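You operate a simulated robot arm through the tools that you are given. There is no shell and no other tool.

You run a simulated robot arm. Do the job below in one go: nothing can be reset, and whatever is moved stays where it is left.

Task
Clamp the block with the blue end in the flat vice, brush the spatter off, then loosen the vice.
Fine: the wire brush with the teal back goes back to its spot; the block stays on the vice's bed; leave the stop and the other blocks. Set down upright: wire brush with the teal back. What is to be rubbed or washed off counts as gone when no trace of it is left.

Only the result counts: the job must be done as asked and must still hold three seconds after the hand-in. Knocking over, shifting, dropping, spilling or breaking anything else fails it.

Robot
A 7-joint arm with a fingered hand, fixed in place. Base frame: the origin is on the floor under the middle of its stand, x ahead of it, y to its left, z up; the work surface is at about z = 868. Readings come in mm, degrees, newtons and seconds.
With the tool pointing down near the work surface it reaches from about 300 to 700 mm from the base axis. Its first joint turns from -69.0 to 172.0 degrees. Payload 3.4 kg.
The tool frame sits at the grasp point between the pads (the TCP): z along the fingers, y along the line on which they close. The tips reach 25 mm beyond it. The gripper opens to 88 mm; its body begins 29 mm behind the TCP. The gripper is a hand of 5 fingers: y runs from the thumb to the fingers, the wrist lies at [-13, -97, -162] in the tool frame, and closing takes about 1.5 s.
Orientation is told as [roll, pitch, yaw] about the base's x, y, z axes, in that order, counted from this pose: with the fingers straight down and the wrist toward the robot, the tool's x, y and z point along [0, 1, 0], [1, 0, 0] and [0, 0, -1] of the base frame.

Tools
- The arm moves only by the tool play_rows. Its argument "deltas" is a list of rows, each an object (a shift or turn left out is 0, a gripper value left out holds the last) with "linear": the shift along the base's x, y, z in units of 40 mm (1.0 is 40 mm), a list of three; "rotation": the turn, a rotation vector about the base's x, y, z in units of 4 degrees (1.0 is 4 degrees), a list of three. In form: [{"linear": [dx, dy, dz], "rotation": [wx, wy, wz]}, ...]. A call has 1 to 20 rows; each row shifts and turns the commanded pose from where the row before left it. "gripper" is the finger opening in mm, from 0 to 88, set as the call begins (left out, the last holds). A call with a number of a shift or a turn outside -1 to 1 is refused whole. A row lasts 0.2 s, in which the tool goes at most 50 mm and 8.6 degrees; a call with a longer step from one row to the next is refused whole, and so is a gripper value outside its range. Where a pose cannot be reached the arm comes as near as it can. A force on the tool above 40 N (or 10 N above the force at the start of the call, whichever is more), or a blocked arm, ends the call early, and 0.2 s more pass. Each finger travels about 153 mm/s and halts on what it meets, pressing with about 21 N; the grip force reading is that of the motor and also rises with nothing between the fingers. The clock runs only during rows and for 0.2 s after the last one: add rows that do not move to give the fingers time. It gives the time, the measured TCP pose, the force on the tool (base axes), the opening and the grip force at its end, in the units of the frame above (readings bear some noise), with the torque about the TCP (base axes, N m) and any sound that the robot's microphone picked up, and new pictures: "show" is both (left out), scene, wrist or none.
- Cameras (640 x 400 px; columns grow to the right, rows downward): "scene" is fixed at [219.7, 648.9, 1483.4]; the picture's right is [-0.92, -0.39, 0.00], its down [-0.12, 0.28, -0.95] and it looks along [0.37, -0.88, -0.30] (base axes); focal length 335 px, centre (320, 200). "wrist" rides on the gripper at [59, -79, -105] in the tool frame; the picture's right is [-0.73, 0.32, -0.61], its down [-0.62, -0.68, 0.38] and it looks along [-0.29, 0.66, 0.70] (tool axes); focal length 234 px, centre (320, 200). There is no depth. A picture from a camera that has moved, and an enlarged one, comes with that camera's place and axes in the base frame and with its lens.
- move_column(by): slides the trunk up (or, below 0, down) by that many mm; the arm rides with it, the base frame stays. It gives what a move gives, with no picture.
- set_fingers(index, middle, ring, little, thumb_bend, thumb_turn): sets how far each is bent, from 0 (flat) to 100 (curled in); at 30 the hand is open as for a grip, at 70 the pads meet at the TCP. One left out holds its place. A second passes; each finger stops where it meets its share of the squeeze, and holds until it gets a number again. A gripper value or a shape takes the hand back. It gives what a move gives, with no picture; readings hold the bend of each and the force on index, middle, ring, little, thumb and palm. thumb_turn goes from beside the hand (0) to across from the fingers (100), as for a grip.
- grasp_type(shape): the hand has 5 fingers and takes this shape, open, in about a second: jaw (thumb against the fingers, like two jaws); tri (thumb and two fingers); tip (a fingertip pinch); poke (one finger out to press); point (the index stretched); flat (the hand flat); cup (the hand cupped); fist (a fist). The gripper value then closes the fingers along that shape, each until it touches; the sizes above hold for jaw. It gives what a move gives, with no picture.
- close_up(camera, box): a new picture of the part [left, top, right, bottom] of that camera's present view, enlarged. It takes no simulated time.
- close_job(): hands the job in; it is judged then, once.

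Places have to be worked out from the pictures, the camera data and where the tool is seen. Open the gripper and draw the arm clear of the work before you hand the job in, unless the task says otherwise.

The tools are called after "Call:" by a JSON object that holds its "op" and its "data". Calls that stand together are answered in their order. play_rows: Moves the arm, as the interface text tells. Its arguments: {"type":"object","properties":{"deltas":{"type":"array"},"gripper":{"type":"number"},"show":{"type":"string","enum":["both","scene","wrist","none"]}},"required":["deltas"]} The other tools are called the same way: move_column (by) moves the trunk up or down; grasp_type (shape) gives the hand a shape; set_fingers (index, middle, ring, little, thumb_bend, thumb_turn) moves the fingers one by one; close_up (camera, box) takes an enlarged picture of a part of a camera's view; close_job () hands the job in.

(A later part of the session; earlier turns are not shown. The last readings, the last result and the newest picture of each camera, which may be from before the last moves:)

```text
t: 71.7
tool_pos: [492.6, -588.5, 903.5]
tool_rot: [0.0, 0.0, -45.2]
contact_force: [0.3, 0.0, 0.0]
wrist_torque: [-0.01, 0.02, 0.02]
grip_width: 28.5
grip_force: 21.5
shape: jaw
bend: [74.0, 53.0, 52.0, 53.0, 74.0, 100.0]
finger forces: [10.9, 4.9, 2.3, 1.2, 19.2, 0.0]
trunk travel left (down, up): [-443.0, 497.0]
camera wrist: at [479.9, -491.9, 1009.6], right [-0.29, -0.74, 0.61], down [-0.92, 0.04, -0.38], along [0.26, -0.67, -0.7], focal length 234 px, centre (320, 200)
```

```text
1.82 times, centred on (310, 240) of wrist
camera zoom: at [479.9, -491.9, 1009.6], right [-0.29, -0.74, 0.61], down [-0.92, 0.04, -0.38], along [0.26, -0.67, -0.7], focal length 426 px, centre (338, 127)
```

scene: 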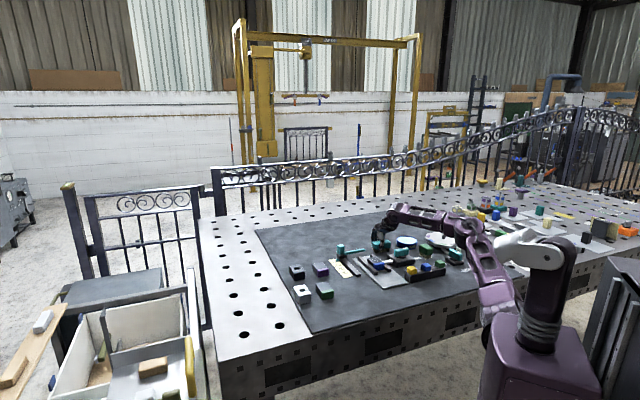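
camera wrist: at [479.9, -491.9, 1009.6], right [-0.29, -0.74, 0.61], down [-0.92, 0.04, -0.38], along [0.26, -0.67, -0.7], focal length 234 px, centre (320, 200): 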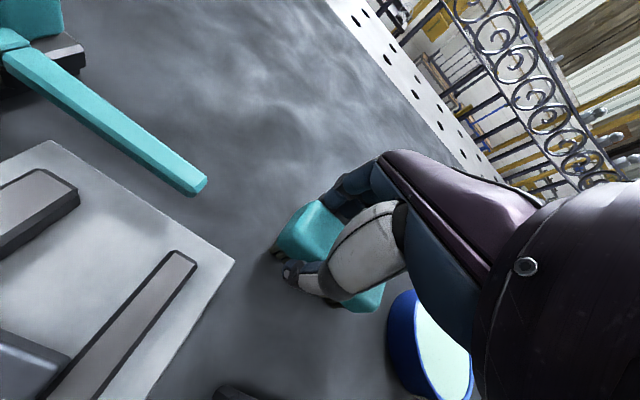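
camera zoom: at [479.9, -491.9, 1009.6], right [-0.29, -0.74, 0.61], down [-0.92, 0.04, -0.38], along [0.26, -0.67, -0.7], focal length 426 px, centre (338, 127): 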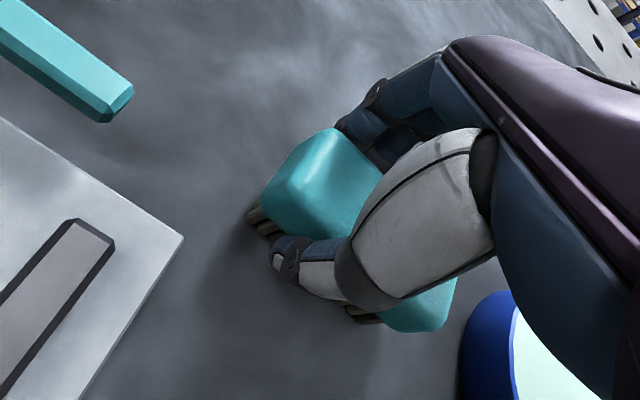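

The brush is held (28.5 mm, thumb 19 N). I lift slowly to check it hangs level.

Call:
{"op": "play_rows", "data": {"deltas": [{"linear": [0, 0, 0.1]}, {"linear": [0, 0, 0.2]}, {"linear": [0, 0, 0.3]}, {"linear": [0, 0, 0.3]}, {"linear": [0, 0, 0.3]}, {"linear": [0, 0, 0.3]}, {}, {}]}}

Call:
{"op": "close_up", "data": {"camera": "scene", "box": [355, 205, 415, 255]}}

Call:
{"op": "close_up", "data": {"camera": "wrist", "box": [200, 130, 420, 350]}}

```text
t: 73.5
tool_pos: [493.9, -589.9, 963.0]
tool_rot: [-0.1, 0.1, -45.1]
contact_force: [-0.5, 0.5, -0.8]
wrist_torque: [0.05, -0.02, -0.01]
grip_width: 28.4
grip_force: 20.7
shape: jaw
bend: [74.0, 53.0, 52.0, 54.0, 74.0, 99.0]
finger forces: [10.9, 4.9, 2.2, 1.2, 19.3, 0.0]
trunk travel left (down, up): [-443.0, 497.0]
camera wrist: at [480.1, -491.8, 1069.8], right [-0.29, -0.74, 0.61], down [-0.92, 0.04, -0.38], along [0.26, -0.67, -0.7], focal length 234 px, centre (320, 200)
```

scene: 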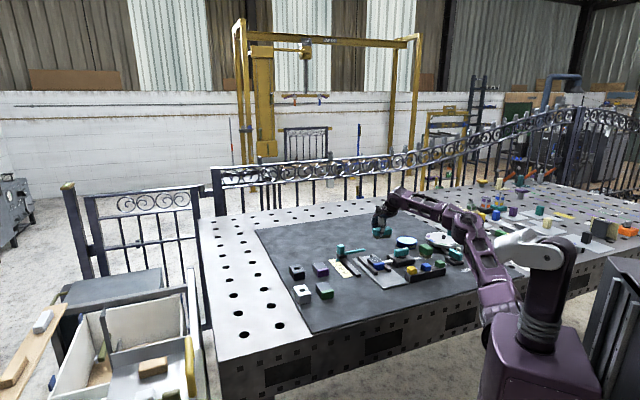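
wrist: 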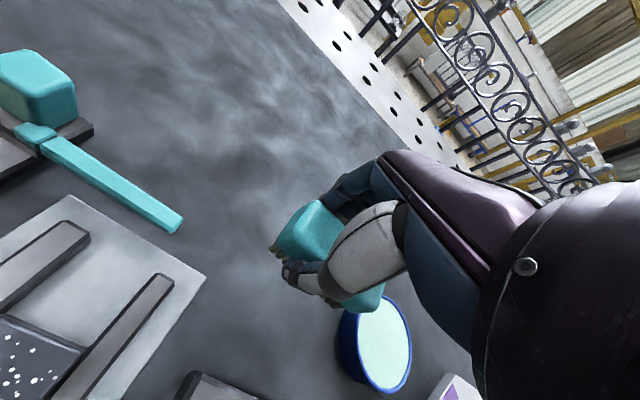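

```text
8.00 times, centred on (385, 230) of scene
camera zoom: at [219.7, 648.9, 1483.4], right [-0.92, -0.39, 0.0], down [-0.12, 0.28, -0.95], along [0.37, -0.88, -0.3], focal length 2681 px, centre (-200, -40)
```

zoom: 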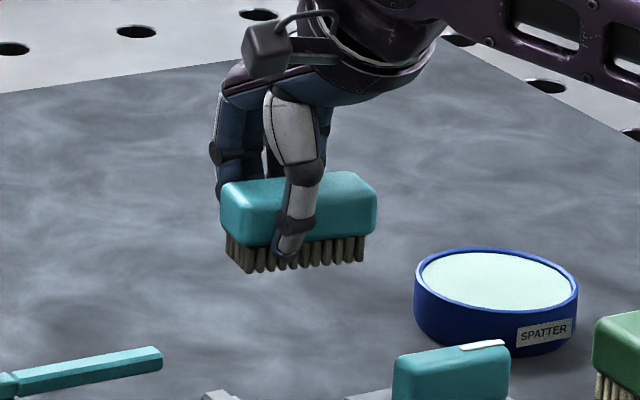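

```text
1.82 times, centred on (310, 240) of wrist
camera zoom: at [480.1, -491.8, 1069.8], right [-0.29, -0.74, 0.61], down [-0.92, 0.04, -0.38], along [0.26, -0.67, -0.7], focal length 426 px, centre (338, 127)
```

zoom: 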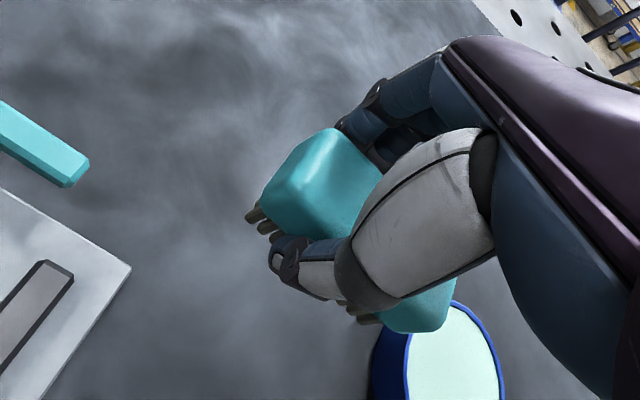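

The brush is level. The clamped block's top is centred near p = 17, q = 647 (about (470, -446)), so I raise the brush and carry it over the block.

Call:
{"op": "play_rows", "data": {"deltas": [{"linear": [0, 0, 0.34]}, {"linear": [0, 0, 0.34]}, {"linear": [-0.031, 0.38, 0]}, {"linear": [-0.031, 0.38, 0]}, {"linear": [-0.031, 0.38, 0]}, {"linear": [-0.031, 0.38, 0]}, {"linear": [-0.031, 0.38, 0]}, {"linear": [-0.031, 0.38, 0]}, {"linear": [-0.031, 0.38, 0]}, {"linear": [-0.031, 0.38, 0]}, {"linear": [-0.031, 0.38, 0]}, {"linear": [-0.031, 0.38, 0]}, {}, {}]}}

Call:
{"op": "close_up", "data": {"camera": "scene", "box": [345, 215, 425, 285]}}

Call:
{"op": "close_up", "data": {"camera": "wrist", "box": [150, 150, 390, 390]}}

```text
t: 76.5
tool_pos: [481.7, -437.7, 991.6]
tool_rot: [0.0, -0.1, -45.3]
contact_force: [-0.3, -0.1, -0.4]
wrist_torque: [0.02, -0.04, -0.01]
grip_width: 28.4
grip_force: 21.1
shape: jaw
bend: [74.0, 53.0, 53.0, 54.0, 74.0, 99.0]
finger forces: [10.9, 4.8, 2.3, 1.2, 19.3, 0.1]
trunk travel left (down, up): [-443.0, 497.0]
camera wrist: at [467.6, -339.7, 1097.4], right [-0.29, -0.74, 0.61], down [-0.92, 0.04, -0.38], along [0.26, -0.67, -0.7], focal length 234 px, centre (320, 200)
```

scene: 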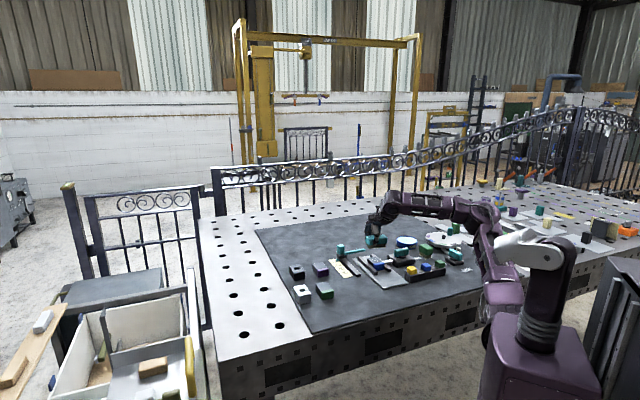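
wrist: 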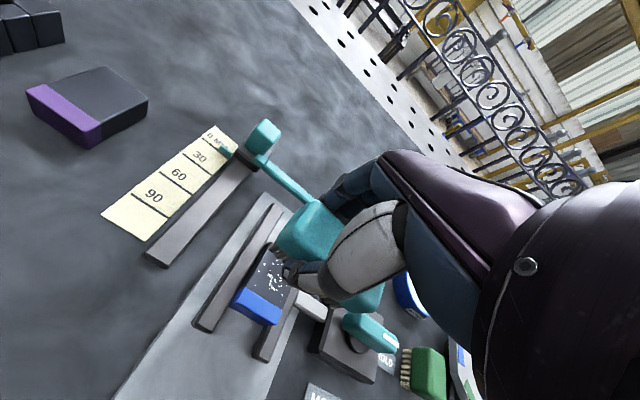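

```text
5.71 times, centred on (385, 250) of scene
camera zoom: at [219.7, 648.9, 1483.4], right [-0.92, -0.39, 0.0], down [-0.12, 0.28, -0.95], along [0.37, -0.88, -0.3], focal length 1915 px, centre (-51, -86)
```

zoom: 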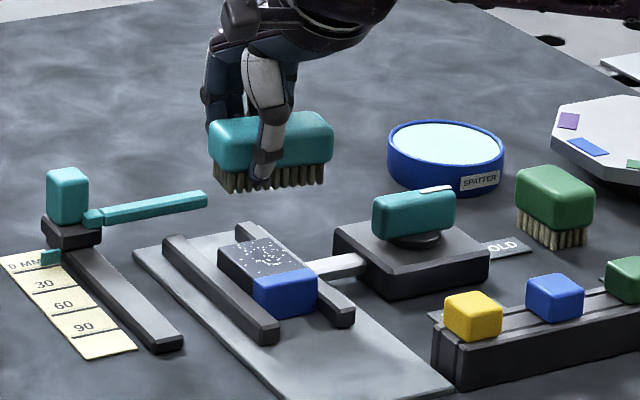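

```text
1.67 times, centred on (270, 270) of wrist
camera zoom: at [467.6, -339.7, 1097.4], right [-0.29, -0.74, 0.61], down [-0.92, 0.04, -0.38], along [0.26, -0.67, -0.7], focal length 390 px, centre (403, 83)
```

zoom: 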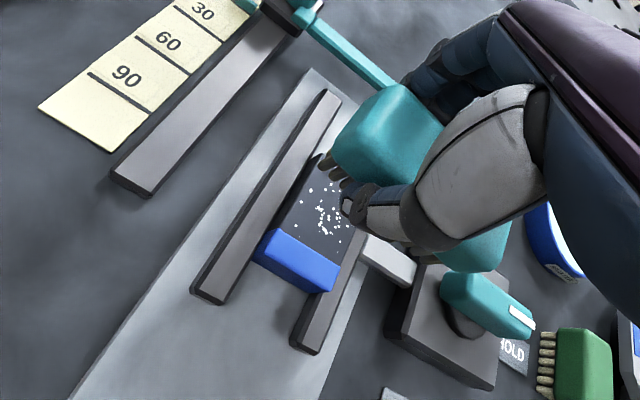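

Projected down, the bristles land centred over the block's top and span its full width. I lower to just above contact.

Call:
{"op": "play_rows", "data": {"deltas": [{"linear": [0, 0, -0.25]}, {"linear": [0, 0, -0.25]}, {"linear": [0, 0, -0.25]}, {"linear": [0, 0, -0.25]}, {"linear": [0, 0, -0.25]}, {"linear": [0, 0, -0.1]}, {}, {}], "show": "none"}}

Call:
{"op": "close_up", "data": {"camera": "scene", "box": [360, 235, 410, 280]}}

Call:
{"op": "close_up", "data": {"camera": "wrist", "box": [150, 150, 390, 390]}}

```text
t: 78.3
tool_pos: [480.2, -436.9, 937.2]
tool_rot: [0.0, -0.1, -45.2]
contact_force: [0.4, -0.3, -2.1]
wrist_torque: [0.02, 0.02, 0.0]
grip_width: 28.4
grip_force: 20.8
shape: jaw
bend: [74.0, 53.0, 53.0, 54.0, 74.0, 99.0]
finger forces: [10.9, 4.8, 2.4, 1.1, 19.4, 0.0]
trunk travel left (down, up): [-443.0, 497.0]
```

```text
8.89 times, centred on (385, 258) of scene
camera zoom: at [219.7, 648.9, 1483.4], right [-0.92, -0.39, 0.0], down [-0.12, 0.28, -0.95], along [0.37, -0.88, -0.3], focal length 2979 px, centre (-258, -311)
```

zoom: 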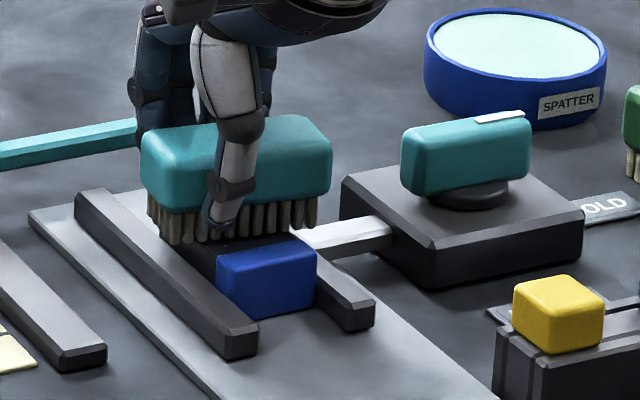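

```text
1.67 times, centred on (270, 270) of wrist
camera zoom: at [468.0, -340.1, 1043.2], right [-0.29, -0.74, 0.61], down [-0.92, 0.04, -0.38], along [0.26, -0.67, -0.7], focal length 390 px, centre (403, 83)
```

zoom: 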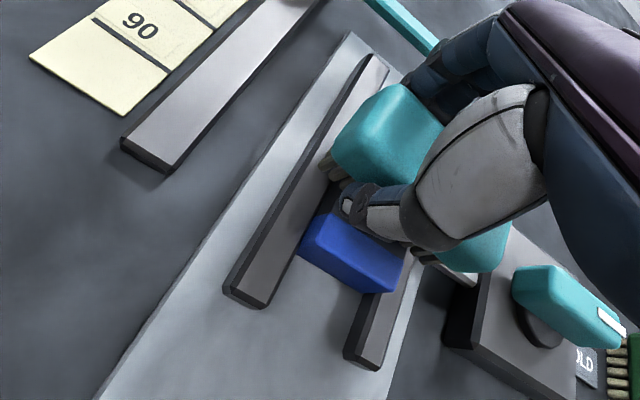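

Bristles sit just above the grey top. I lower a few mm until contact force shows.

Call:
{"op": "play_rows", "data": {"deltas": [{"linear": [0, 0, -0.04]}, {"linear": [0, 0, -0.04]}, {}], "show": "none"}}

Call:
{"op": "play_rows", "data": {"deltas": [{"linear": [0, 0, -0.03]}, {"linear": [0, 0, -0.03]}, {}], "show": "none"}}

```text
t: 79.1
tool_pos: [481.1, -437.3, 935.0]
tool_rot: [0.1, -0.1, -45.2]
contact_force: [0.0, -0.9, 5.7]
wrist_torque: [-0.05, -0.01, 0.01]
grip_width: 28.6
grip_force: 21.0
shape: jaw
bend: [74.0, 53.0, 53.0, 54.0, 74.0, 99.0]
finger forces: [11.9, 5.5, 2.6, 1.5, 19.9, 0.1]
trunk travel left (down, up): [-443.0, 497.0]
```

```text
t: 79.9
tool_pos: [479.6, -435.1, 934.3]
tool_rot: [0.1, -0.4, -45.0]
contact_force: [3.3, -3.7, 17.7]
wrist_torque: [-0.2, -0.02, 0.05]
grip_width: 29.7
grip_force: 21.3
shape: jaw
bend: [74.0, 52.0, 52.0, 54.0, 75.0, 99.0]
finger forces: [13.6, 6.9, 3.3, 1.9, 20.5, 0.0]
trunk travel left (down, up): [-443.0, 497.0]
```

Contact gives 17.7 N — a bit firm, so I ease by 1 mm and stroke along the block's length, about ±24 mm.

Call:
{"op": "play_rows", "data": {"deltas": [{"linear": [0, 0, 0.03]}, {"linear": [0.13, -0.13, 0]}, {"linear": [0.13, -0.13, 0]}, {"linear": [0.13, -0.13, 0]}, {"linear": [-0.13, 0.13, 0]}, {"linear": [-0.13, 0.13, 0]}, {"linear": [-0.13, 0.13, 0]}, {"linear": [-0.13, 0.13, 0]}, {"linear": [-0.13, 0.13, 0]}, {"linear": [-0.13, 0.13, 0]}, {"linear": [0.13, -0.13, 0]}, {"linear": [0.13, -0.13, 0]}, {"linear": [0.13, -0.13, 0]}], "show": "none"}}

Call:
{"op": "close_up", "data": {"camera": "scene", "box": [360, 235, 410, 280]}}

Call:
{"op": "close_up", "data": {"camera": "wrist", "box": [200, 150, 400, 350]}}

```text
t: 82.7
tool_pos: [480.3, -434.1, 934.6]
tool_rot: [0.0, -0.1, -45.1]
contact_force: [-2.2, 2.4, 8.8]
wrist_torque: [0.03, 0.05, -0.01]
grip_width: 29.9
grip_force: 21.0
shape: jaw
bend: [74.0, 53.0, 53.0, 55.0, 75.0, 99.0]
finger forces: [11.5, 5.4, 2.3, 0.5, 23.1, 0.0]
trunk travel left (down, up): [-443.0, 497.0]
```

```text
8.89 times, centred on (385, 258) of scene
camera zoom: at [219.7, 648.9, 1483.4], right [-0.92, -0.39, 0.0], down [-0.12, 0.28, -0.95], along [0.37, -0.88, -0.3], focal length 2979 px, centre (-258, -311)
```

zoom: 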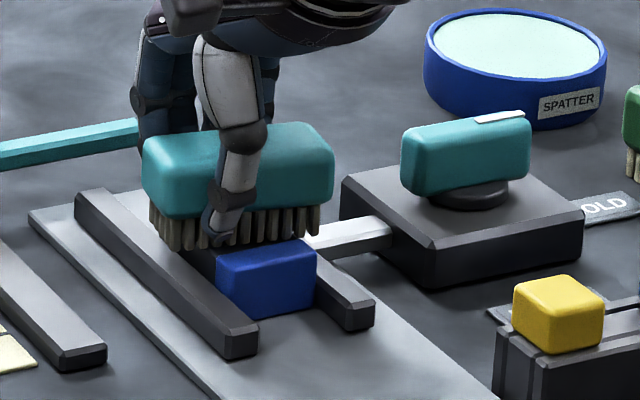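

```text
2.00 times, centred on (300, 250) of wrist
camera zoom: at [466.2, -338.1, 1039.9], right [-0.29, -0.74, 0.61], down [-0.92, 0.04, -0.38], along [0.26, -0.67, -0.7], focal length 468 px, centre (360, 100)
```

zoom: 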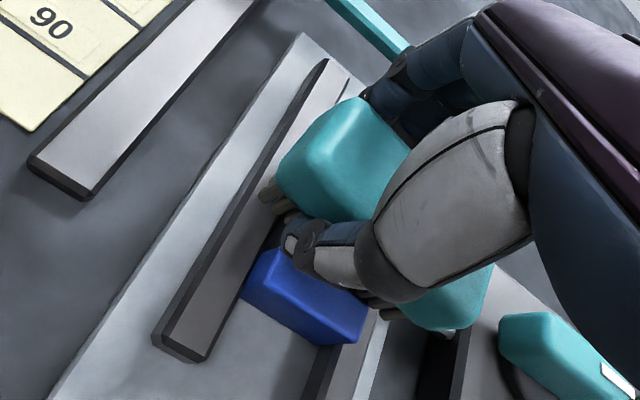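

Contact is steady at about 9 N. I make two more full strokes with a slight sideways shift.

Call:
{"op": "play_rows", "data": {"deltas": [{"linear": [0.13, -0.13, 0]}, {"linear": [0.13, -0.13, 0]}, {"linear": [0.13, -0.13, 0]}, {"linear": [-0.1, 0.16, 0]}, {"linear": [-0.1, 0.16, 0]}, {"linear": [-0.13, 0.13, 0]}, {"linear": [-0.13, 0.13, 0]}, {"linear": [-0.13, 0.13, 0]}, {"linear": [-0.13, 0.13, 0]}, {"linear": [0.1, -0.16, 0]}, {"linear": [0.1, -0.16, 0]}, {"linear": [0.1, -0.16, 0]}, {"linear": [0.1, -0.16, 0]}, {"linear": [0.13, -0.13, 0]}, {"linear": [0.13, -0.13, 0]}, {"linear": [-0.1, 0.16, 0]}, {"linear": [-0.1, 0.16, 0]}, {"linear": [-0.13, 0.13, 0]}, {}], "show": "none"}}

Call:
{"op": "play_rows", "data": {"deltas": [{"linear": [0, 0, 0.2]}, {"linear": [0, 0, 0.4]}, {"linear": [0, 0, 0.5]}, {"linear": [0.1, -0.2, 0.3]}, {"linear": [0.2, -0.4, 0]}, {"linear": [0.2, -0.4, 0]}, {}], "show": "wrist"}}

Call:
{"op": "close_up", "data": {"camera": "scene", "box": [360, 235, 410, 280]}}

Call:
{"op": "close_up", "data": {"camera": "wrist", "box": [100, 180, 340, 400]}}

```text
t: 86.7
tool_pos: [480.5, -436.1, 933.1]
tool_rot: [0.0, 0.0, -45.3]
contact_force: [2.5, -2.7, 10.3]
wrist_torque: [-0.06, -0.08, 0.0]
grip_width: 29.8
grip_force: 21.3
shape: jaw
bend: [74.0, 53.0, 53.0, 55.0, 75.0, 99.0]
finger forces: [13.5, 6.3, 3.0, 0.8, 20.3, 0.0]
trunk travel left (down, up): [-443.0, 497.0]
```

```text
t: 88.3
tool_pos: [500.6, -476.9, 989.2]
tool_rot: [0.0, -0.1, -45.1]
contact_force: [-0.1, 0.2, -0.5]
wrist_torque: [0.01, -0.01, 0.01]
grip_width: 29.5
grip_force: 20.8
shape: jaw
bend: [74.0, 53.0, 53.0, 55.0, 75.0, 99.0]
finger forces: [12.1, 5.3, 2.3, 0.6, 20.4, 0.1]
trunk travel left (down, up): [-443.0, 497.0]
camera wrist: at [487.9, -380.2, 1094.8], right [-0.29, -0.74, 0.61], down [-0.92, 0.04, -0.38], along [0.26, -0.67, -0.7], focal length 234 px, centre (320, 200)
```

wrist: 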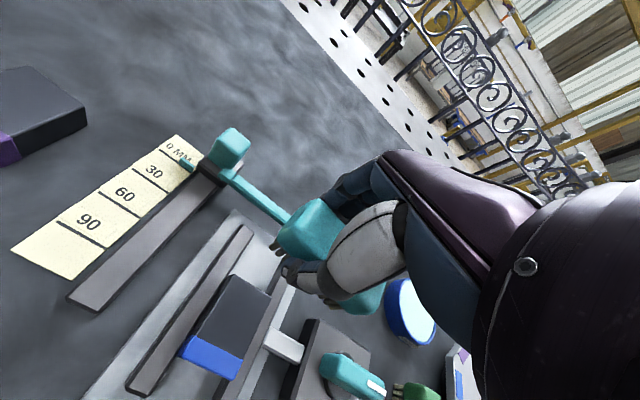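

```text
8.89 times, centred on (385, 258) of scene
camera zoom: at [219.7, 648.9, 1483.4], right [-0.92, -0.39, 0.0], down [-0.12, 0.28, -0.95], along [0.37, -0.88, -0.3], focal length 2979 px, centre (-258, -311)
```

zoom: 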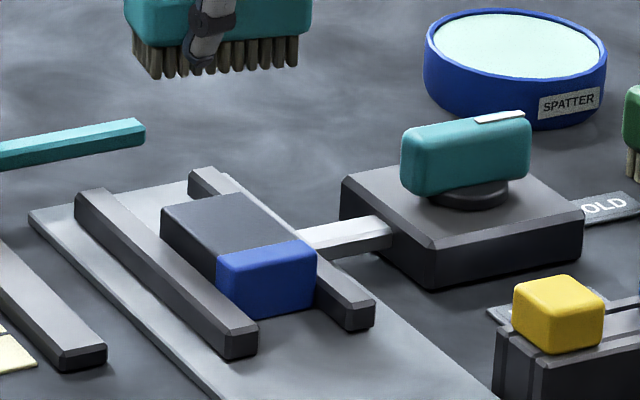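

```text
1.82 times, centred on (220, 290) of wrist
camera zoom: at [487.9, -380.2, 1094.8], right [-0.29, -0.74, 0.61], down [-0.92, 0.04, -0.38], along [0.26, -0.67, -0.7], focal length 426 px, centre (502, 36)
```

zoom: 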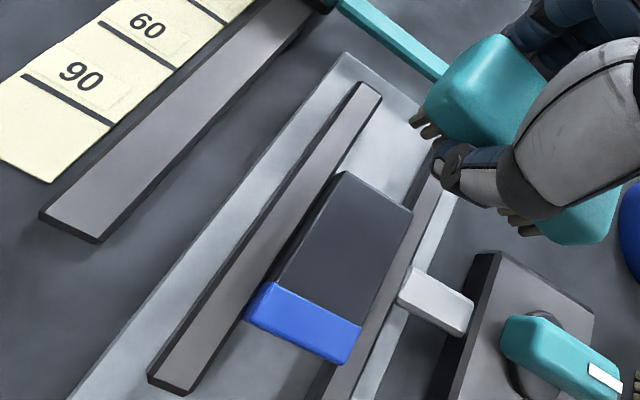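

The spatter looks gone; I check the top closely for any trace.

Call:
{"op": "close_up", "data": {"camera": "wrist", "box": [180, 260, 270, 390]}}

Call:
{"op": "close_up", "data": {"camera": "scene", "box": [374, 252, 400, 276]}}

```text
3.08 times, centred on (225, 325) of wrist
camera zoom: at [487.9, -380.2, 1094.8], right [-0.29, -0.74, 0.61], down [-0.92, 0.04, -0.38], along [0.26, -0.67, -0.7], focal length 720 px, centre (612, -185)
```

zoom: 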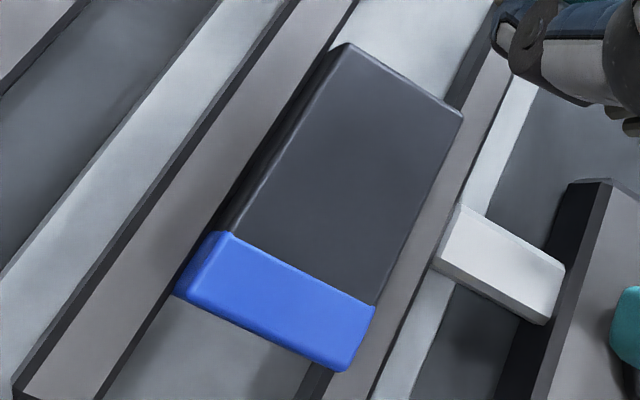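

```text
16.00 times, centred on (387, 264) of scene
camera zoom: at [219.7, 648.9, 1483.4], right [-0.92, -0.39, 0.0], down [-0.12, 0.28, -0.95], along [0.37, -0.88, -0.3], focal length 5362 px, centre (-752, -824)
```

zoom: 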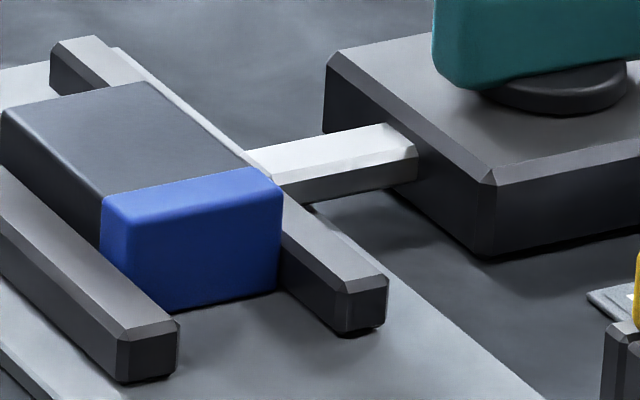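

No trace remains. I carry the brush back over its spot.

Call:
{"op": "play_rows", "data": {"deltas": [{"linear": [-0.016, -0.358, 0]}, {"linear": [-0.016, -0.358, 0]}, {"linear": [-0.016, -0.358, 0]}, {"linear": [-0.016, -0.358, 0]}, {"linear": [-0.016, -0.358, 0]}, {"linear": [-0.016, -0.358, -0.1]}, {"linear": [-0.016, -0.358, -0.2]}, {"linear": [-0.016, -0.358, -0.2]}, {"linear": [0, 0, -0.3]}, {"linear": [0, 0, -0.3]}, {"linear": [0, 0, -0.2]}, {}, {}]}}

Call:
{"op": "close_up", "data": {"camera": "scene", "box": [355, 220, 415, 270]}}

Call:
{"op": "close_up", "data": {"camera": "wrist", "box": [200, 130, 420, 350]}}

```text
t: 91.1
tool_pos: [497.0, -590.0, 936.2]
tool_rot: [0.0, 0.0, -45.2]
contact_force: [0.2, -0.2, -0.6]
wrist_torque: [0.04, 0.0, 0.02]
grip_width: 29.5
grip_force: 21.1
shape: jaw
bend: [74.0, 53.0, 53.0, 55.0, 75.0, 99.0]
finger forces: [12.2, 5.1, 2.4, 0.6, 20.3, 0.0]
trunk travel left (down, up): [-443.0, 497.0]
camera wrist: at [482.8, -494.2, 1042.5], right [-0.29, -0.74, 0.61], down [-0.92, 0.04, -0.38], along [0.26, -0.67, -0.7], focal length 234 px, centre (320, 200)
```

scene: 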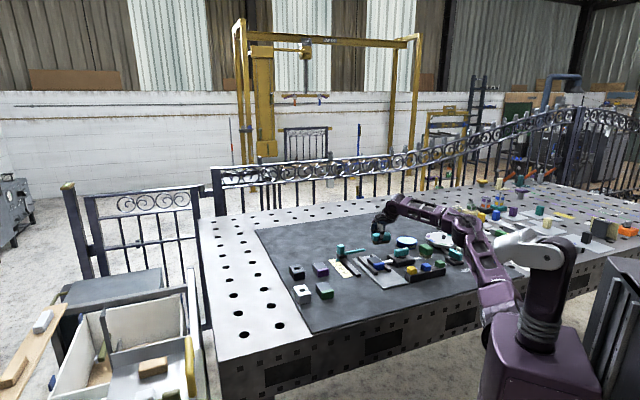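
wrist: 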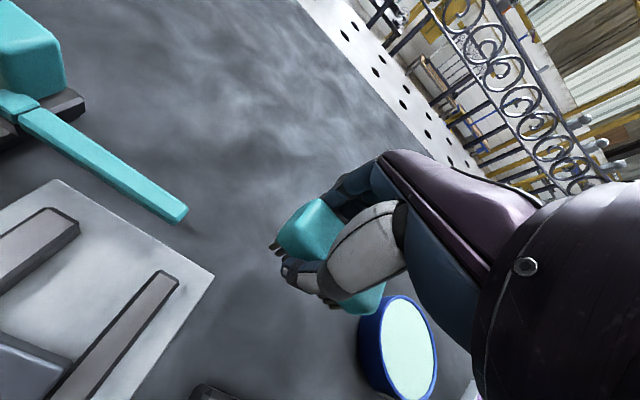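

```text
8.00 times, centred on (385, 245) of scene
camera zoom: at [219.7, 648.9, 1483.4], right [-0.92, -0.39, 0.0], down [-0.12, 0.28, -0.95], along [0.37, -0.88, -0.3], focal length 2681 px, centre (-200, -160)
```

zoom: 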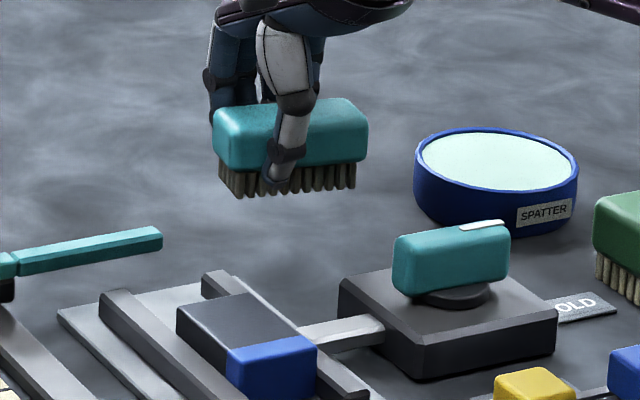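

```text
1.82 times, centred on (310, 240) of wrist
camera zoom: at [482.8, -494.2, 1042.5], right [-0.29, -0.74, 0.61], down [-0.92, 0.04, -0.38], along [0.26, -0.67, -0.7], focal length 426 px, centre (338, 127)
```

zoom: 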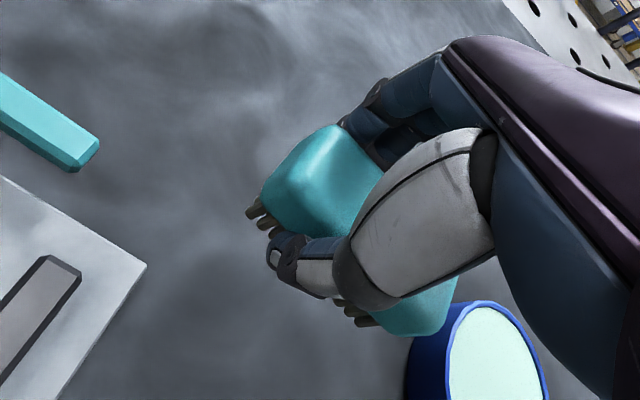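

The landing spot matches the original within a couple of mm. I lower to just above the mat, then feel for contact.

Call:
{"op": "play_rows", "data": {"deltas": [{"linear": [0, 0, -0.25]}, {"linear": [0, 0, -0.25]}, {"linear": [0, 0, -0.2]}, {"linear": [0, 0, -0.05]}, {}], "show": "none"}}

Call:
{"op": "play_rows", "data": {"deltas": [{"linear": [0, 0, -0.025]}, {"linear": [0, 0, -0.025]}, {}], "show": "none"}}

```text
t: 92.3
tool_pos: [497.1, -592.2, 906.4]
tool_rot: [-0.1, -0.1, -45.1]
contact_force: [-1.3, -0.3, -0.7]
wrist_torque: [-0.01, -0.03, 0.01]
grip_width: 29.7
grip_force: 20.9
shape: jaw
bend: [74.0, 53.0, 53.0, 55.0, 75.0, 99.0]
finger forces: [12.1, 5.3, 2.4, 0.6, 20.4, 0.0]
trunk travel left (down, up): [-443.0, 497.0]
```

```text
t: 93.1
tool_pos: [495.9, -591.4, 904.3]
tool_rot: [0.0, 0.0, -45.2]
contact_force: [0.6, -0.1, 0.0]
wrist_torque: [0.02, 0.0, 0.03]
grip_width: 29.6
grip_force: 21.1
shape: jaw
bend: [74.0, 53.0, 53.0, 55.0, 75.0, 99.0]
finger forces: [12.0, 5.2, 2.3, 0.6, 20.3, 0.0]
trunk travel left (down, up): [-443.0, 497.0]
```

Not quite touching yet; two more 1 mm steps and a look.

Call:
{"op": "play_rows", "data": {"deltas": [{"linear": [0, 0, -0.025]}, {"linear": [0, 0, -0.02]}, {}], "show": "none"}}

Call:
{"op": "close_up", "data": {"camera": "scene", "box": [355, 220, 415, 270]}}

```text
t: 93.9
tool_pos: [497.4, -591.9, 902.6]
tool_rot: [0.0, 0.1, -45.2]
contact_force: [0.1, -0.9, -0.5]
wrist_torque: [-0.01, -0.02, -0.01]
grip_width: 29.4
grip_force: 21.1
shape: jaw
bend: [74.0, 53.0, 53.0, 55.0, 75.0, 99.0]
finger forces: [12.1, 5.2, 2.3, 0.6, 20.3, 0.1]
trunk travel left (down, up): [-443.0, 497.0]
```

```text
8.00 times, centred on (385, 245) of scene
camera zoom: at [219.7, 648.9, 1483.4], right [-0.92, -0.39, 0.0], down [-0.12, 0.28, -0.95], along [0.37, -0.88, -0.3], focal length 2681 px, centre (-200, -160)
```

zoom: 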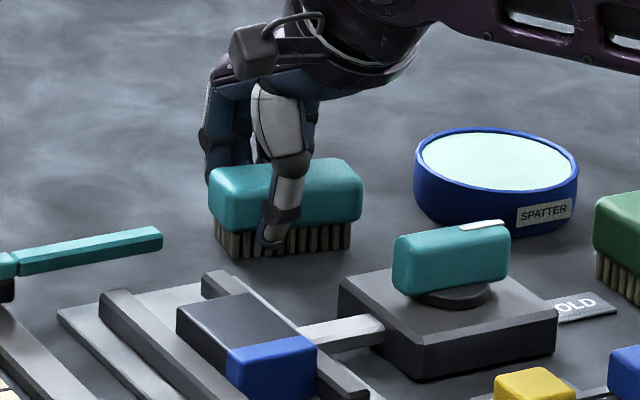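

It is still just off the mat, and compared with the earlier picture the brush sits about 6 mm off sideways. I shift it by (-2.5, -6) mm and then go down to contact.

Call:
{"op": "play_rows", "data": {"deltas": [{"linear": [0, 0, 0.05]}, {"linear": [-0.063, -0.148, 0]}, {"linear": [0, 0, -0.05]}, {"linear": [0, 0, -0.025]}, {}], "show": "none"}}

Call:
{"op": "play_rows", "data": {"deltas": [{"linear": [0, 0, -0.025]}, {}], "show": "none"}}

Call:
{"op": "close_up", "data": {"camera": "scene", "box": [365, 230, 415, 265]}}

```text
t: 95.1
tool_pos: [493.6, -597.2, 903.7]
tool_rot: [0.0, -0.1, -45.1]
contact_force: [1.5, 0.0, 2.9]
wrist_torque: [-0.04, -0.01, 0.0]
grip_width: 29.6
grip_force: 21.1
shape: jaw
bend: [74.0, 53.0, 53.0, 55.0, 75.0, 99.0]
finger forces: [12.3, 5.5, 2.4, 0.7, 20.1, 0.1]
trunk travel left (down, up): [-443.0, 497.0]
```

```text
t: 95.7
tool_pos: [494.4, -596.6, 902.6]
tool_rot: [-0.1, -0.1, -45.0]
contact_force: [2.5, -0.9, 6.9]
wrist_torque: [-0.04, -0.06, 0.0]
grip_width: 29.7
grip_force: 21.2
shape: jaw
bend: [74.0, 53.0, 53.0, 55.0, 75.0, 99.0]
finger forces: [13.1, 6.0, 2.8, 0.8, 19.9, 0.1]
trunk travel left (down, up): [-443.0, 497.0]
```

```text
11.43 times, centred on (390, 248) of scene
camera zoom: at [219.7, 648.9, 1483.4], right [-0.92, -0.39, 0.0], down [-0.12, 0.28, -0.95], along [0.37, -0.88, -0.3], focal length 3830 px, centre (-480, -343)
```

zoom: 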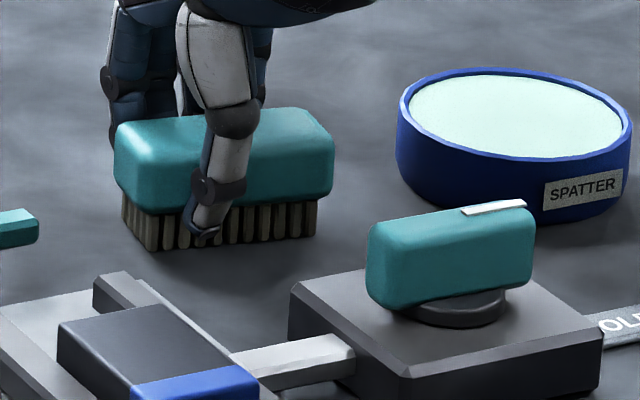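

Contact (7 N), position now matches the first picture within 1–2 mm, but the brush is turned about 7° from its original angle. I lift 4 mm, turn +7°, and set it down again.

Call:
{"op": "play_rows", "data": {"deltas": [{"linear": [0, 0, 0.15]}, {"rotation": [0, 0, 0.9]}, {"rotation": [0, 0, 0.85]}, {"linear": [0, 0, -0.08]}, {"linear": [0, 0, -0.04]}, {}], "show": "none"}}

Call:
{"op": "close_up", "data": {"camera": "scene", "box": [365, 230, 415, 265]}}

```text
t: 97.1
tool_pos: [494.3, -596.6, 901.9]
tool_rot: [0.1, 0.0, -38.2]
contact_force: [-0.2, 1.2, 2.2]
wrist_torque: [-0.03, 0.03, -0.01]
grip_width: 29.4
grip_force: 20.7
shape: jaw
bend: [74.0, 53.0, 53.0, 55.0, 75.0, 99.0]
finger forces: [12.2, 5.5, 2.5, 0.7, 20.4, 0.1]
trunk travel left (down, up): [-443.0, 497.0]
```

```text
11.43 times, centred on (390, 248) of scene
camera zoom: at [219.7, 648.9, 1483.4], right [-0.92, -0.39, 0.0], down [-0.12, 0.28, -0.95], along [0.37, -0.88, -0.3], focal length 3830 px, centre (-480, -343)
```

zoom: 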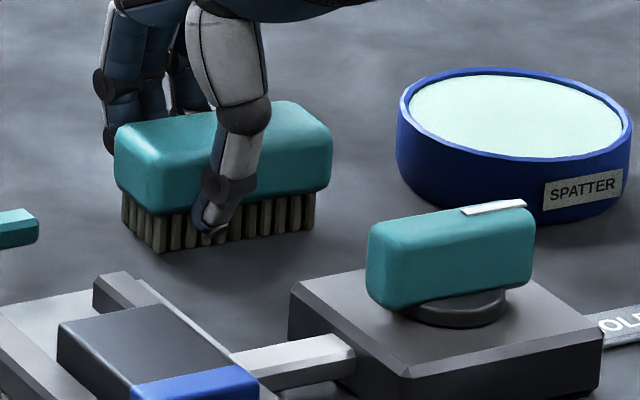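

Angle matches now; it sits about 5 mm too far out. I lift 3 mm, shift 5 mm toward the robot and set it down.

Call:
{"op": "play_rows", "data": {"deltas": [{"linear": [0, 0, 0.09]}, {"linear": [-0.088, 0.088, 0]}, {"linear": [0, 0, -0.06]}, {"linear": [0, 0, -0.035]}, {}], "show": "none"}}

Call:
{"op": "close_up", "data": {"camera": "scene", "box": [365, 230, 415, 265]}}

```text
t: 98.3
tool_pos: [490.7, -593.1, 901.5]
tool_rot: [0.0, 0.0, -38.2]
contact_force: [1.1, -0.1, 2.4]
wrist_torque: [-0.06, -0.01, 0.03]
grip_width: 29.5
grip_force: 20.9
shape: jaw
bend: [74.0, 53.0, 53.0, 55.0, 75.0, 99.0]
finger forces: [12.4, 5.5, 2.5, 0.7, 20.2, 0.0]
trunk travel left (down, up): [-443.0, 497.0]
```

```text
11.43 times, centred on (390, 248) of scene
camera zoom: at [219.7, 648.9, 1483.4], right [-0.92, -0.39, 0.0], down [-0.12, 0.28, -0.95], along [0.37, -0.88, -0.3], focal length 3830 px, centre (-480, -343)
```

zoom: 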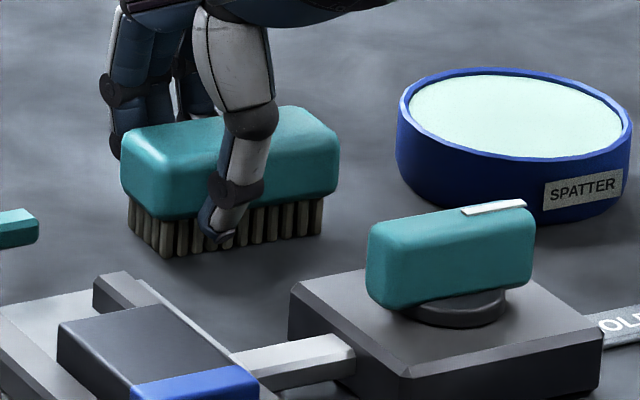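

Within about 2–3 mm of the original. I open the hand.

Call:
{"op": "play_rows", "data": {"deltas": [{}, {}, {}, {}, {}, {}], "gripper": 86, "show": "none"}}

Call:
{"op": "close_up", "data": {"camera": "scene", "box": [365, 230, 415, 265]}}

Call:
{"op": "close_up", "data": {"camera": "wrist", "box": [200, 130, 420, 350]}}

```text
t: 99.7
tool_pos: [489.8, -593.2, 902.8]
tool_rot: [0.0, -0.1, -38.2]
contact_force: [-0.1, 0.2, -0.3]
wrist_torque: [-0.01, 0.0, 0.03]
grip_width: 85.4
grip_force: 0.0
shape: jaw
bend: [31.0, 31.0, 30.0, 30.0, 31.0, 98.0]
finger forces: [0.1, 0.1, 0.1, 0.0, 0.0, 0.0]
trunk travel left (down, up): [-443.0, 497.0]
```

```text
11.43 times, centred on (390, 248) of scene
camera zoom: at [219.7, 648.9, 1483.4], right [-0.92, -0.39, 0.0], down [-0.12, 0.28, -0.95], along [0.37, -0.88, -0.3], focal length 3830 px, centre (-480, -343)
```

zoom: 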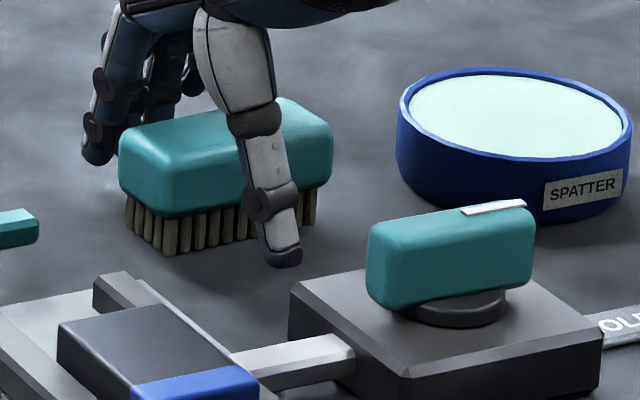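

```text
1.82 times, centred on (310, 240) of wrist
camera zoom: at [465.4, -499.3, 1008.1], right [-0.19, -0.77, 0.61], down [-0.92, -0.07, -0.38], along [0.34, -0.63, -0.7], focal length 426 px, centre (338, 127)
```

zoom: 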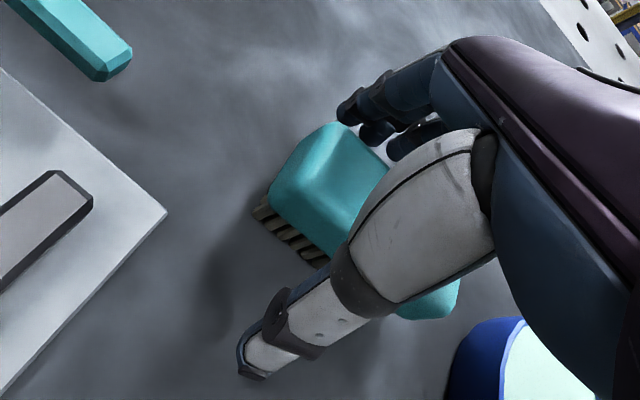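

The brush stands upright at its spot. I rise straight up clear of it.

Call:
{"op": "play_rows", "data": {"deltas": [{"linear": [0, 0, 0.15]}, {"linear": [0, 0, 0.3]}, {"linear": [0, 0, 0.5]}, {"linear": [0, 0, 0.5]}, {"linear": [0, 0, 0.5]}, {"linear": [0, 0, 0.5]}, {"linear": [-0.3, 0.3, 0.2]}, {"linear": [-0.3, 0.3, 0.2]}, {"linear": [-0.3, 0.3, 0.2]}, {"linear": [-0.3, 0.3, 0]}, {"linear": [-0.3, 0.3, 0]}, {"linear": [-0.3, 0.3, 0]}, {}]}}

Call:
{"op": "close_up", "data": {"camera": "scene", "box": [365, 230, 415, 265]}}

Call:
{"op": "close_up", "data": {"camera": "wrist", "box": [120, 80, 360, 320]}}

```text
t: 102.5
tool_pos: [418.2, -520.9, 1022.8]
tool_rot: [0.0, 0.1, -38.0]
contact_force: [-0.6, -1.2, -0.6]
wrist_torque: [-0.01, -0.01, 0.0]
grip_width: 85.5
grip_force: 0.2
shape: jaw
bend: [31.0, 30.0, 30.0, 30.0, 31.0, 98.0]
finger forces: [0.0, 0.1, 0.0, 0.1, 0.0, 0.0]
trunk travel left (down, up): [-443.0, 497.0]
camera wrist: at [393.2, -427.1, 1129.9], right [-0.19, -0.77, 0.61], down [-0.92, -0.07, -0.38], along [0.34, -0.63, -0.7], focal length 234 px, centre (320, 200)
```

scene: 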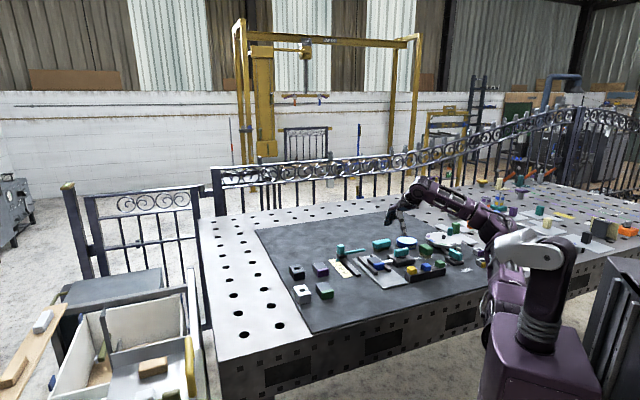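
wrist: 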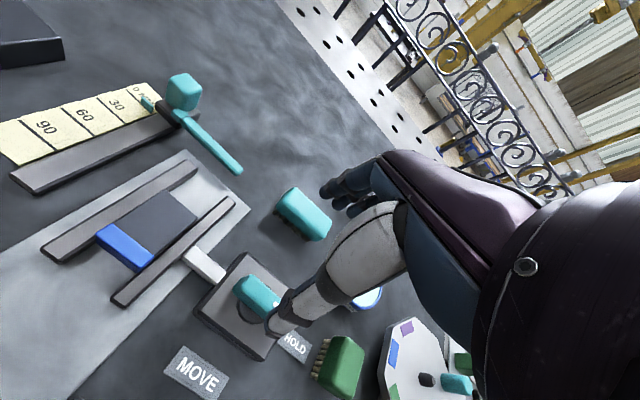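

```text
11.43 times, centred on (390, 248) of scene
camera zoom: at [219.7, 648.9, 1483.4], right [-0.92, -0.39, 0.0], down [-0.12, 0.28, -0.95], along [0.37, -0.88, -0.3], focal length 3830 px, centre (-480, -343)
```

zoom: 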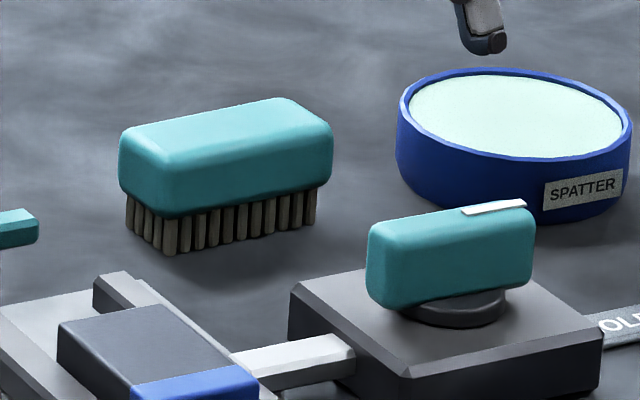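

```text
1.67 times, centred on (240, 200) of wrist
camera zoom: at [393.2, -427.1, 1129.9], right [-0.19, -0.77, 0.61], down [-0.92, -0.07, -0.38], along [0.34, -0.63, -0.7], focal length 390 px, centre (453, 200)
```

zoom: 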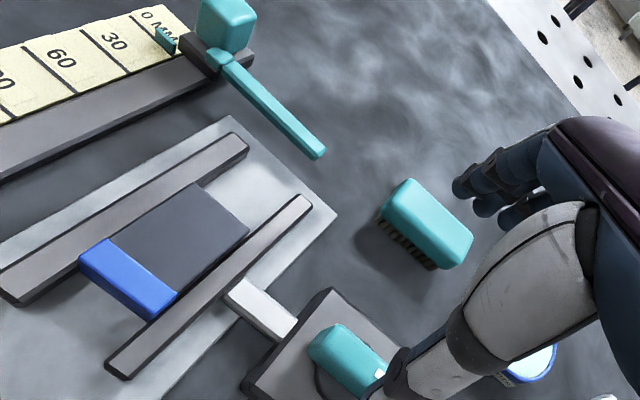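

The brush stands upright within a few mm of its first place. Now to loosen: I take the three-finger shape and go back over the knob at yaw -40°.

Call:
{"op": "grasp_type", "data": {"shape": "tri"}}

Call:
{"op": "play_rows", "data": {"deltas": [{"linear": [-0.22, -0.086, 0], "rotation": [0, 0, -0.25]}, {"linear": [-0.22, -0.086, 0], "rotation": [0, 0, -0.25]}, {"linear": [-0.225, -0.086, -0.3]}, {"linear": [0, 0, -0.4]}, {"linear": [0, 0, -0.3]}, {}, {}], "gripper": 64}}

Call:
{"op": "close_up", "data": {"camera": "scene", "box": [375, 215, 435, 270]}}

Call:
{"op": "close_up", "data": {"camera": "wrist", "box": [180, 150, 380, 350]}}

```text
t: 103.4
tool_pos: [417.8, -521.6, 1024.6]
tool_rot: [-0.1, 0.0, -38.2]
contact_force: [0.0, 0.5, 0.0]
wrist_torque: [-0.03, 0.01, 0.0]
grip_width: 87.8
grip_force: 0.0
shape: tri
bend: [30.0, 30.0, 99.0, 99.0, 30.0, 98.0]
finger forces: [0.0, 0.0, 0.0, 0.1, 0.0, 0.0]
trunk travel left (down, up): [-443.0, 497.0]
```

```text
t: 105.0
tool_pos: [392.0, -531.5, 984.9]
tool_rot: [0.0, 0.0, -40.2]
contact_force: [0.1, 0.1, -0.3]
wrist_torque: [0.01, 0.02, 0.01]
grip_width: 64.1
grip_force: 0.1
shape: tri
bend: [27.0, 36.0, 99.0, 99.0, 56.0, 99.0]
finger forces: [0.0, 0.0, 0.0, 0.0, 0.0, 0.1]
trunk travel left (down, up): [-443.0, 497.0]
camera wrist: at [369.7, -436.6, 1090.2], right [-0.22, -0.76, 0.61], down [-0.92, -0.04, -0.38], along [0.32, -0.64, -0.7], focal length 234 px, centre (320, 200)
```

scene: 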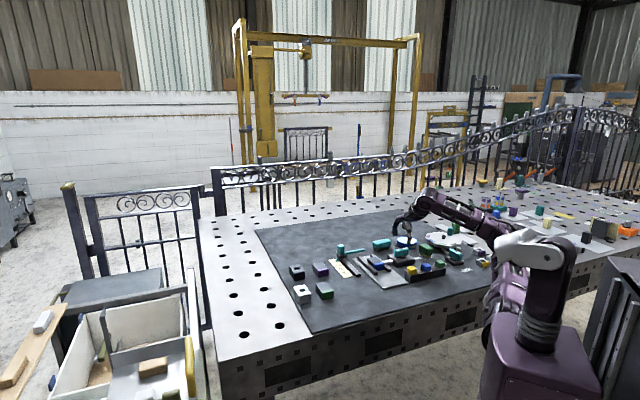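
wrist: 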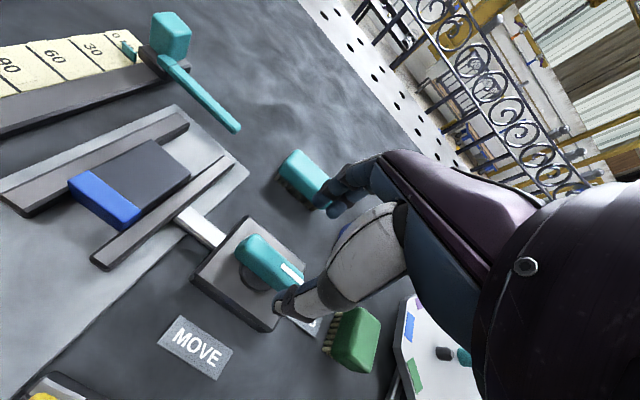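

```text
7.27 times, centred on (405, 242) of scene
camera zoom: at [219.7, 648.9, 1483.4], right [-0.92, -0.39, 0.0], down [-0.12, 0.28, -0.95], along [0.37, -0.88, -0.3], focal length 2437 px, centre (-298, -109)
```

zoom: 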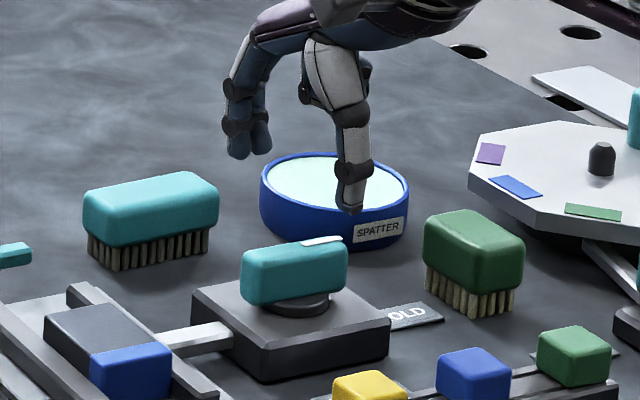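

```text
2.00 times, centred on (280, 250) of wrist
camera zoom: at [369.7, -436.6, 1090.2], right [-0.22, -0.76, 0.61], down [-0.92, -0.04, -0.38], along [0.32, -0.64, -0.7], focal length 468 px, centre (400, 100)
```

zoom: 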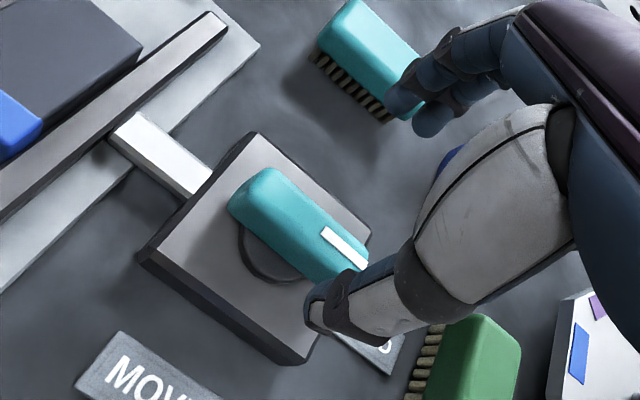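

Knob still at HOLD. I lower around it to z ≈ 924 and close.

Call:
{"op": "play_rows", "data": {"deltas": [{"linear": [0, 0, -0.3]}, {"linear": [0, 0, -0.3]}, {"linear": [0, 0, -0.3]}, {"linear": [0, 0, -0.3]}, {"linear": [0, 0, -0.2]}, {"linear": [0, 0, -0.12]}, {}], "show": "none"}}

Call:
{"op": "close_up", "data": {"camera": "scene", "box": [380, 230, 430, 270]}}

Call:
{"op": "close_up", "data": {"camera": "wrist", "box": [180, 150, 380, 350]}}

```text
t: 106.6
tool_pos: [391.1, -531.9, 923.0]
tool_rot: [0.0, 0.0, -40.1]
contact_force: [-0.1, -0.3, 0.4]
wrist_torque: [0.0, -0.01, 0.01]
grip_width: 64.4
grip_force: 0.0
shape: tri
bend: [27.0, 36.0, 99.0, 99.0, 56.0, 99.0]
finger forces: [0.0, 0.0, 0.0, 0.0, 0.0, 0.1]
trunk travel left (down, up): [-443.0, 497.0]
```

```text
10.00 times, centred on (405, 250) of scene
camera zoom: at [219.7, 648.9, 1483.4], right [-0.92, -0.39, 0.0], down [-0.12, 0.28, -0.95], along [0.37, -0.88, -0.3], focal length 3351 px, centre (-530, -300)
```

zoom: 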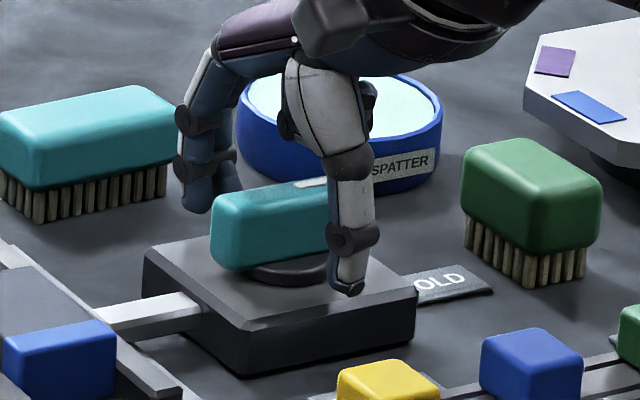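

```text
2.00 times, centred on (280, 250) of wrist
camera zoom: at [370.1, -436.0, 1029.2], right [-0.22, -0.76, 0.61], down [-0.92, -0.04, -0.38], along [0.32, -0.65, -0.7], focal length 468 px, centre (400, 100)
```

zoom: 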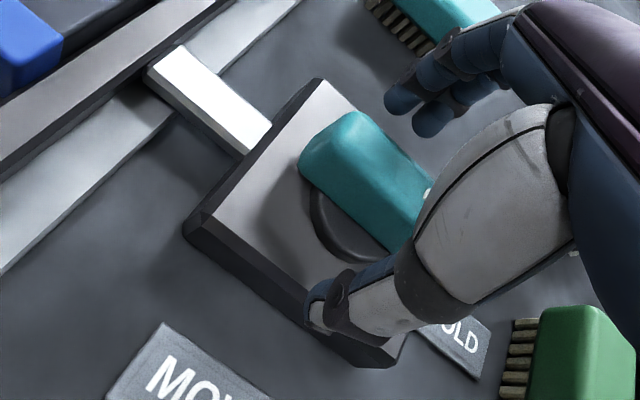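

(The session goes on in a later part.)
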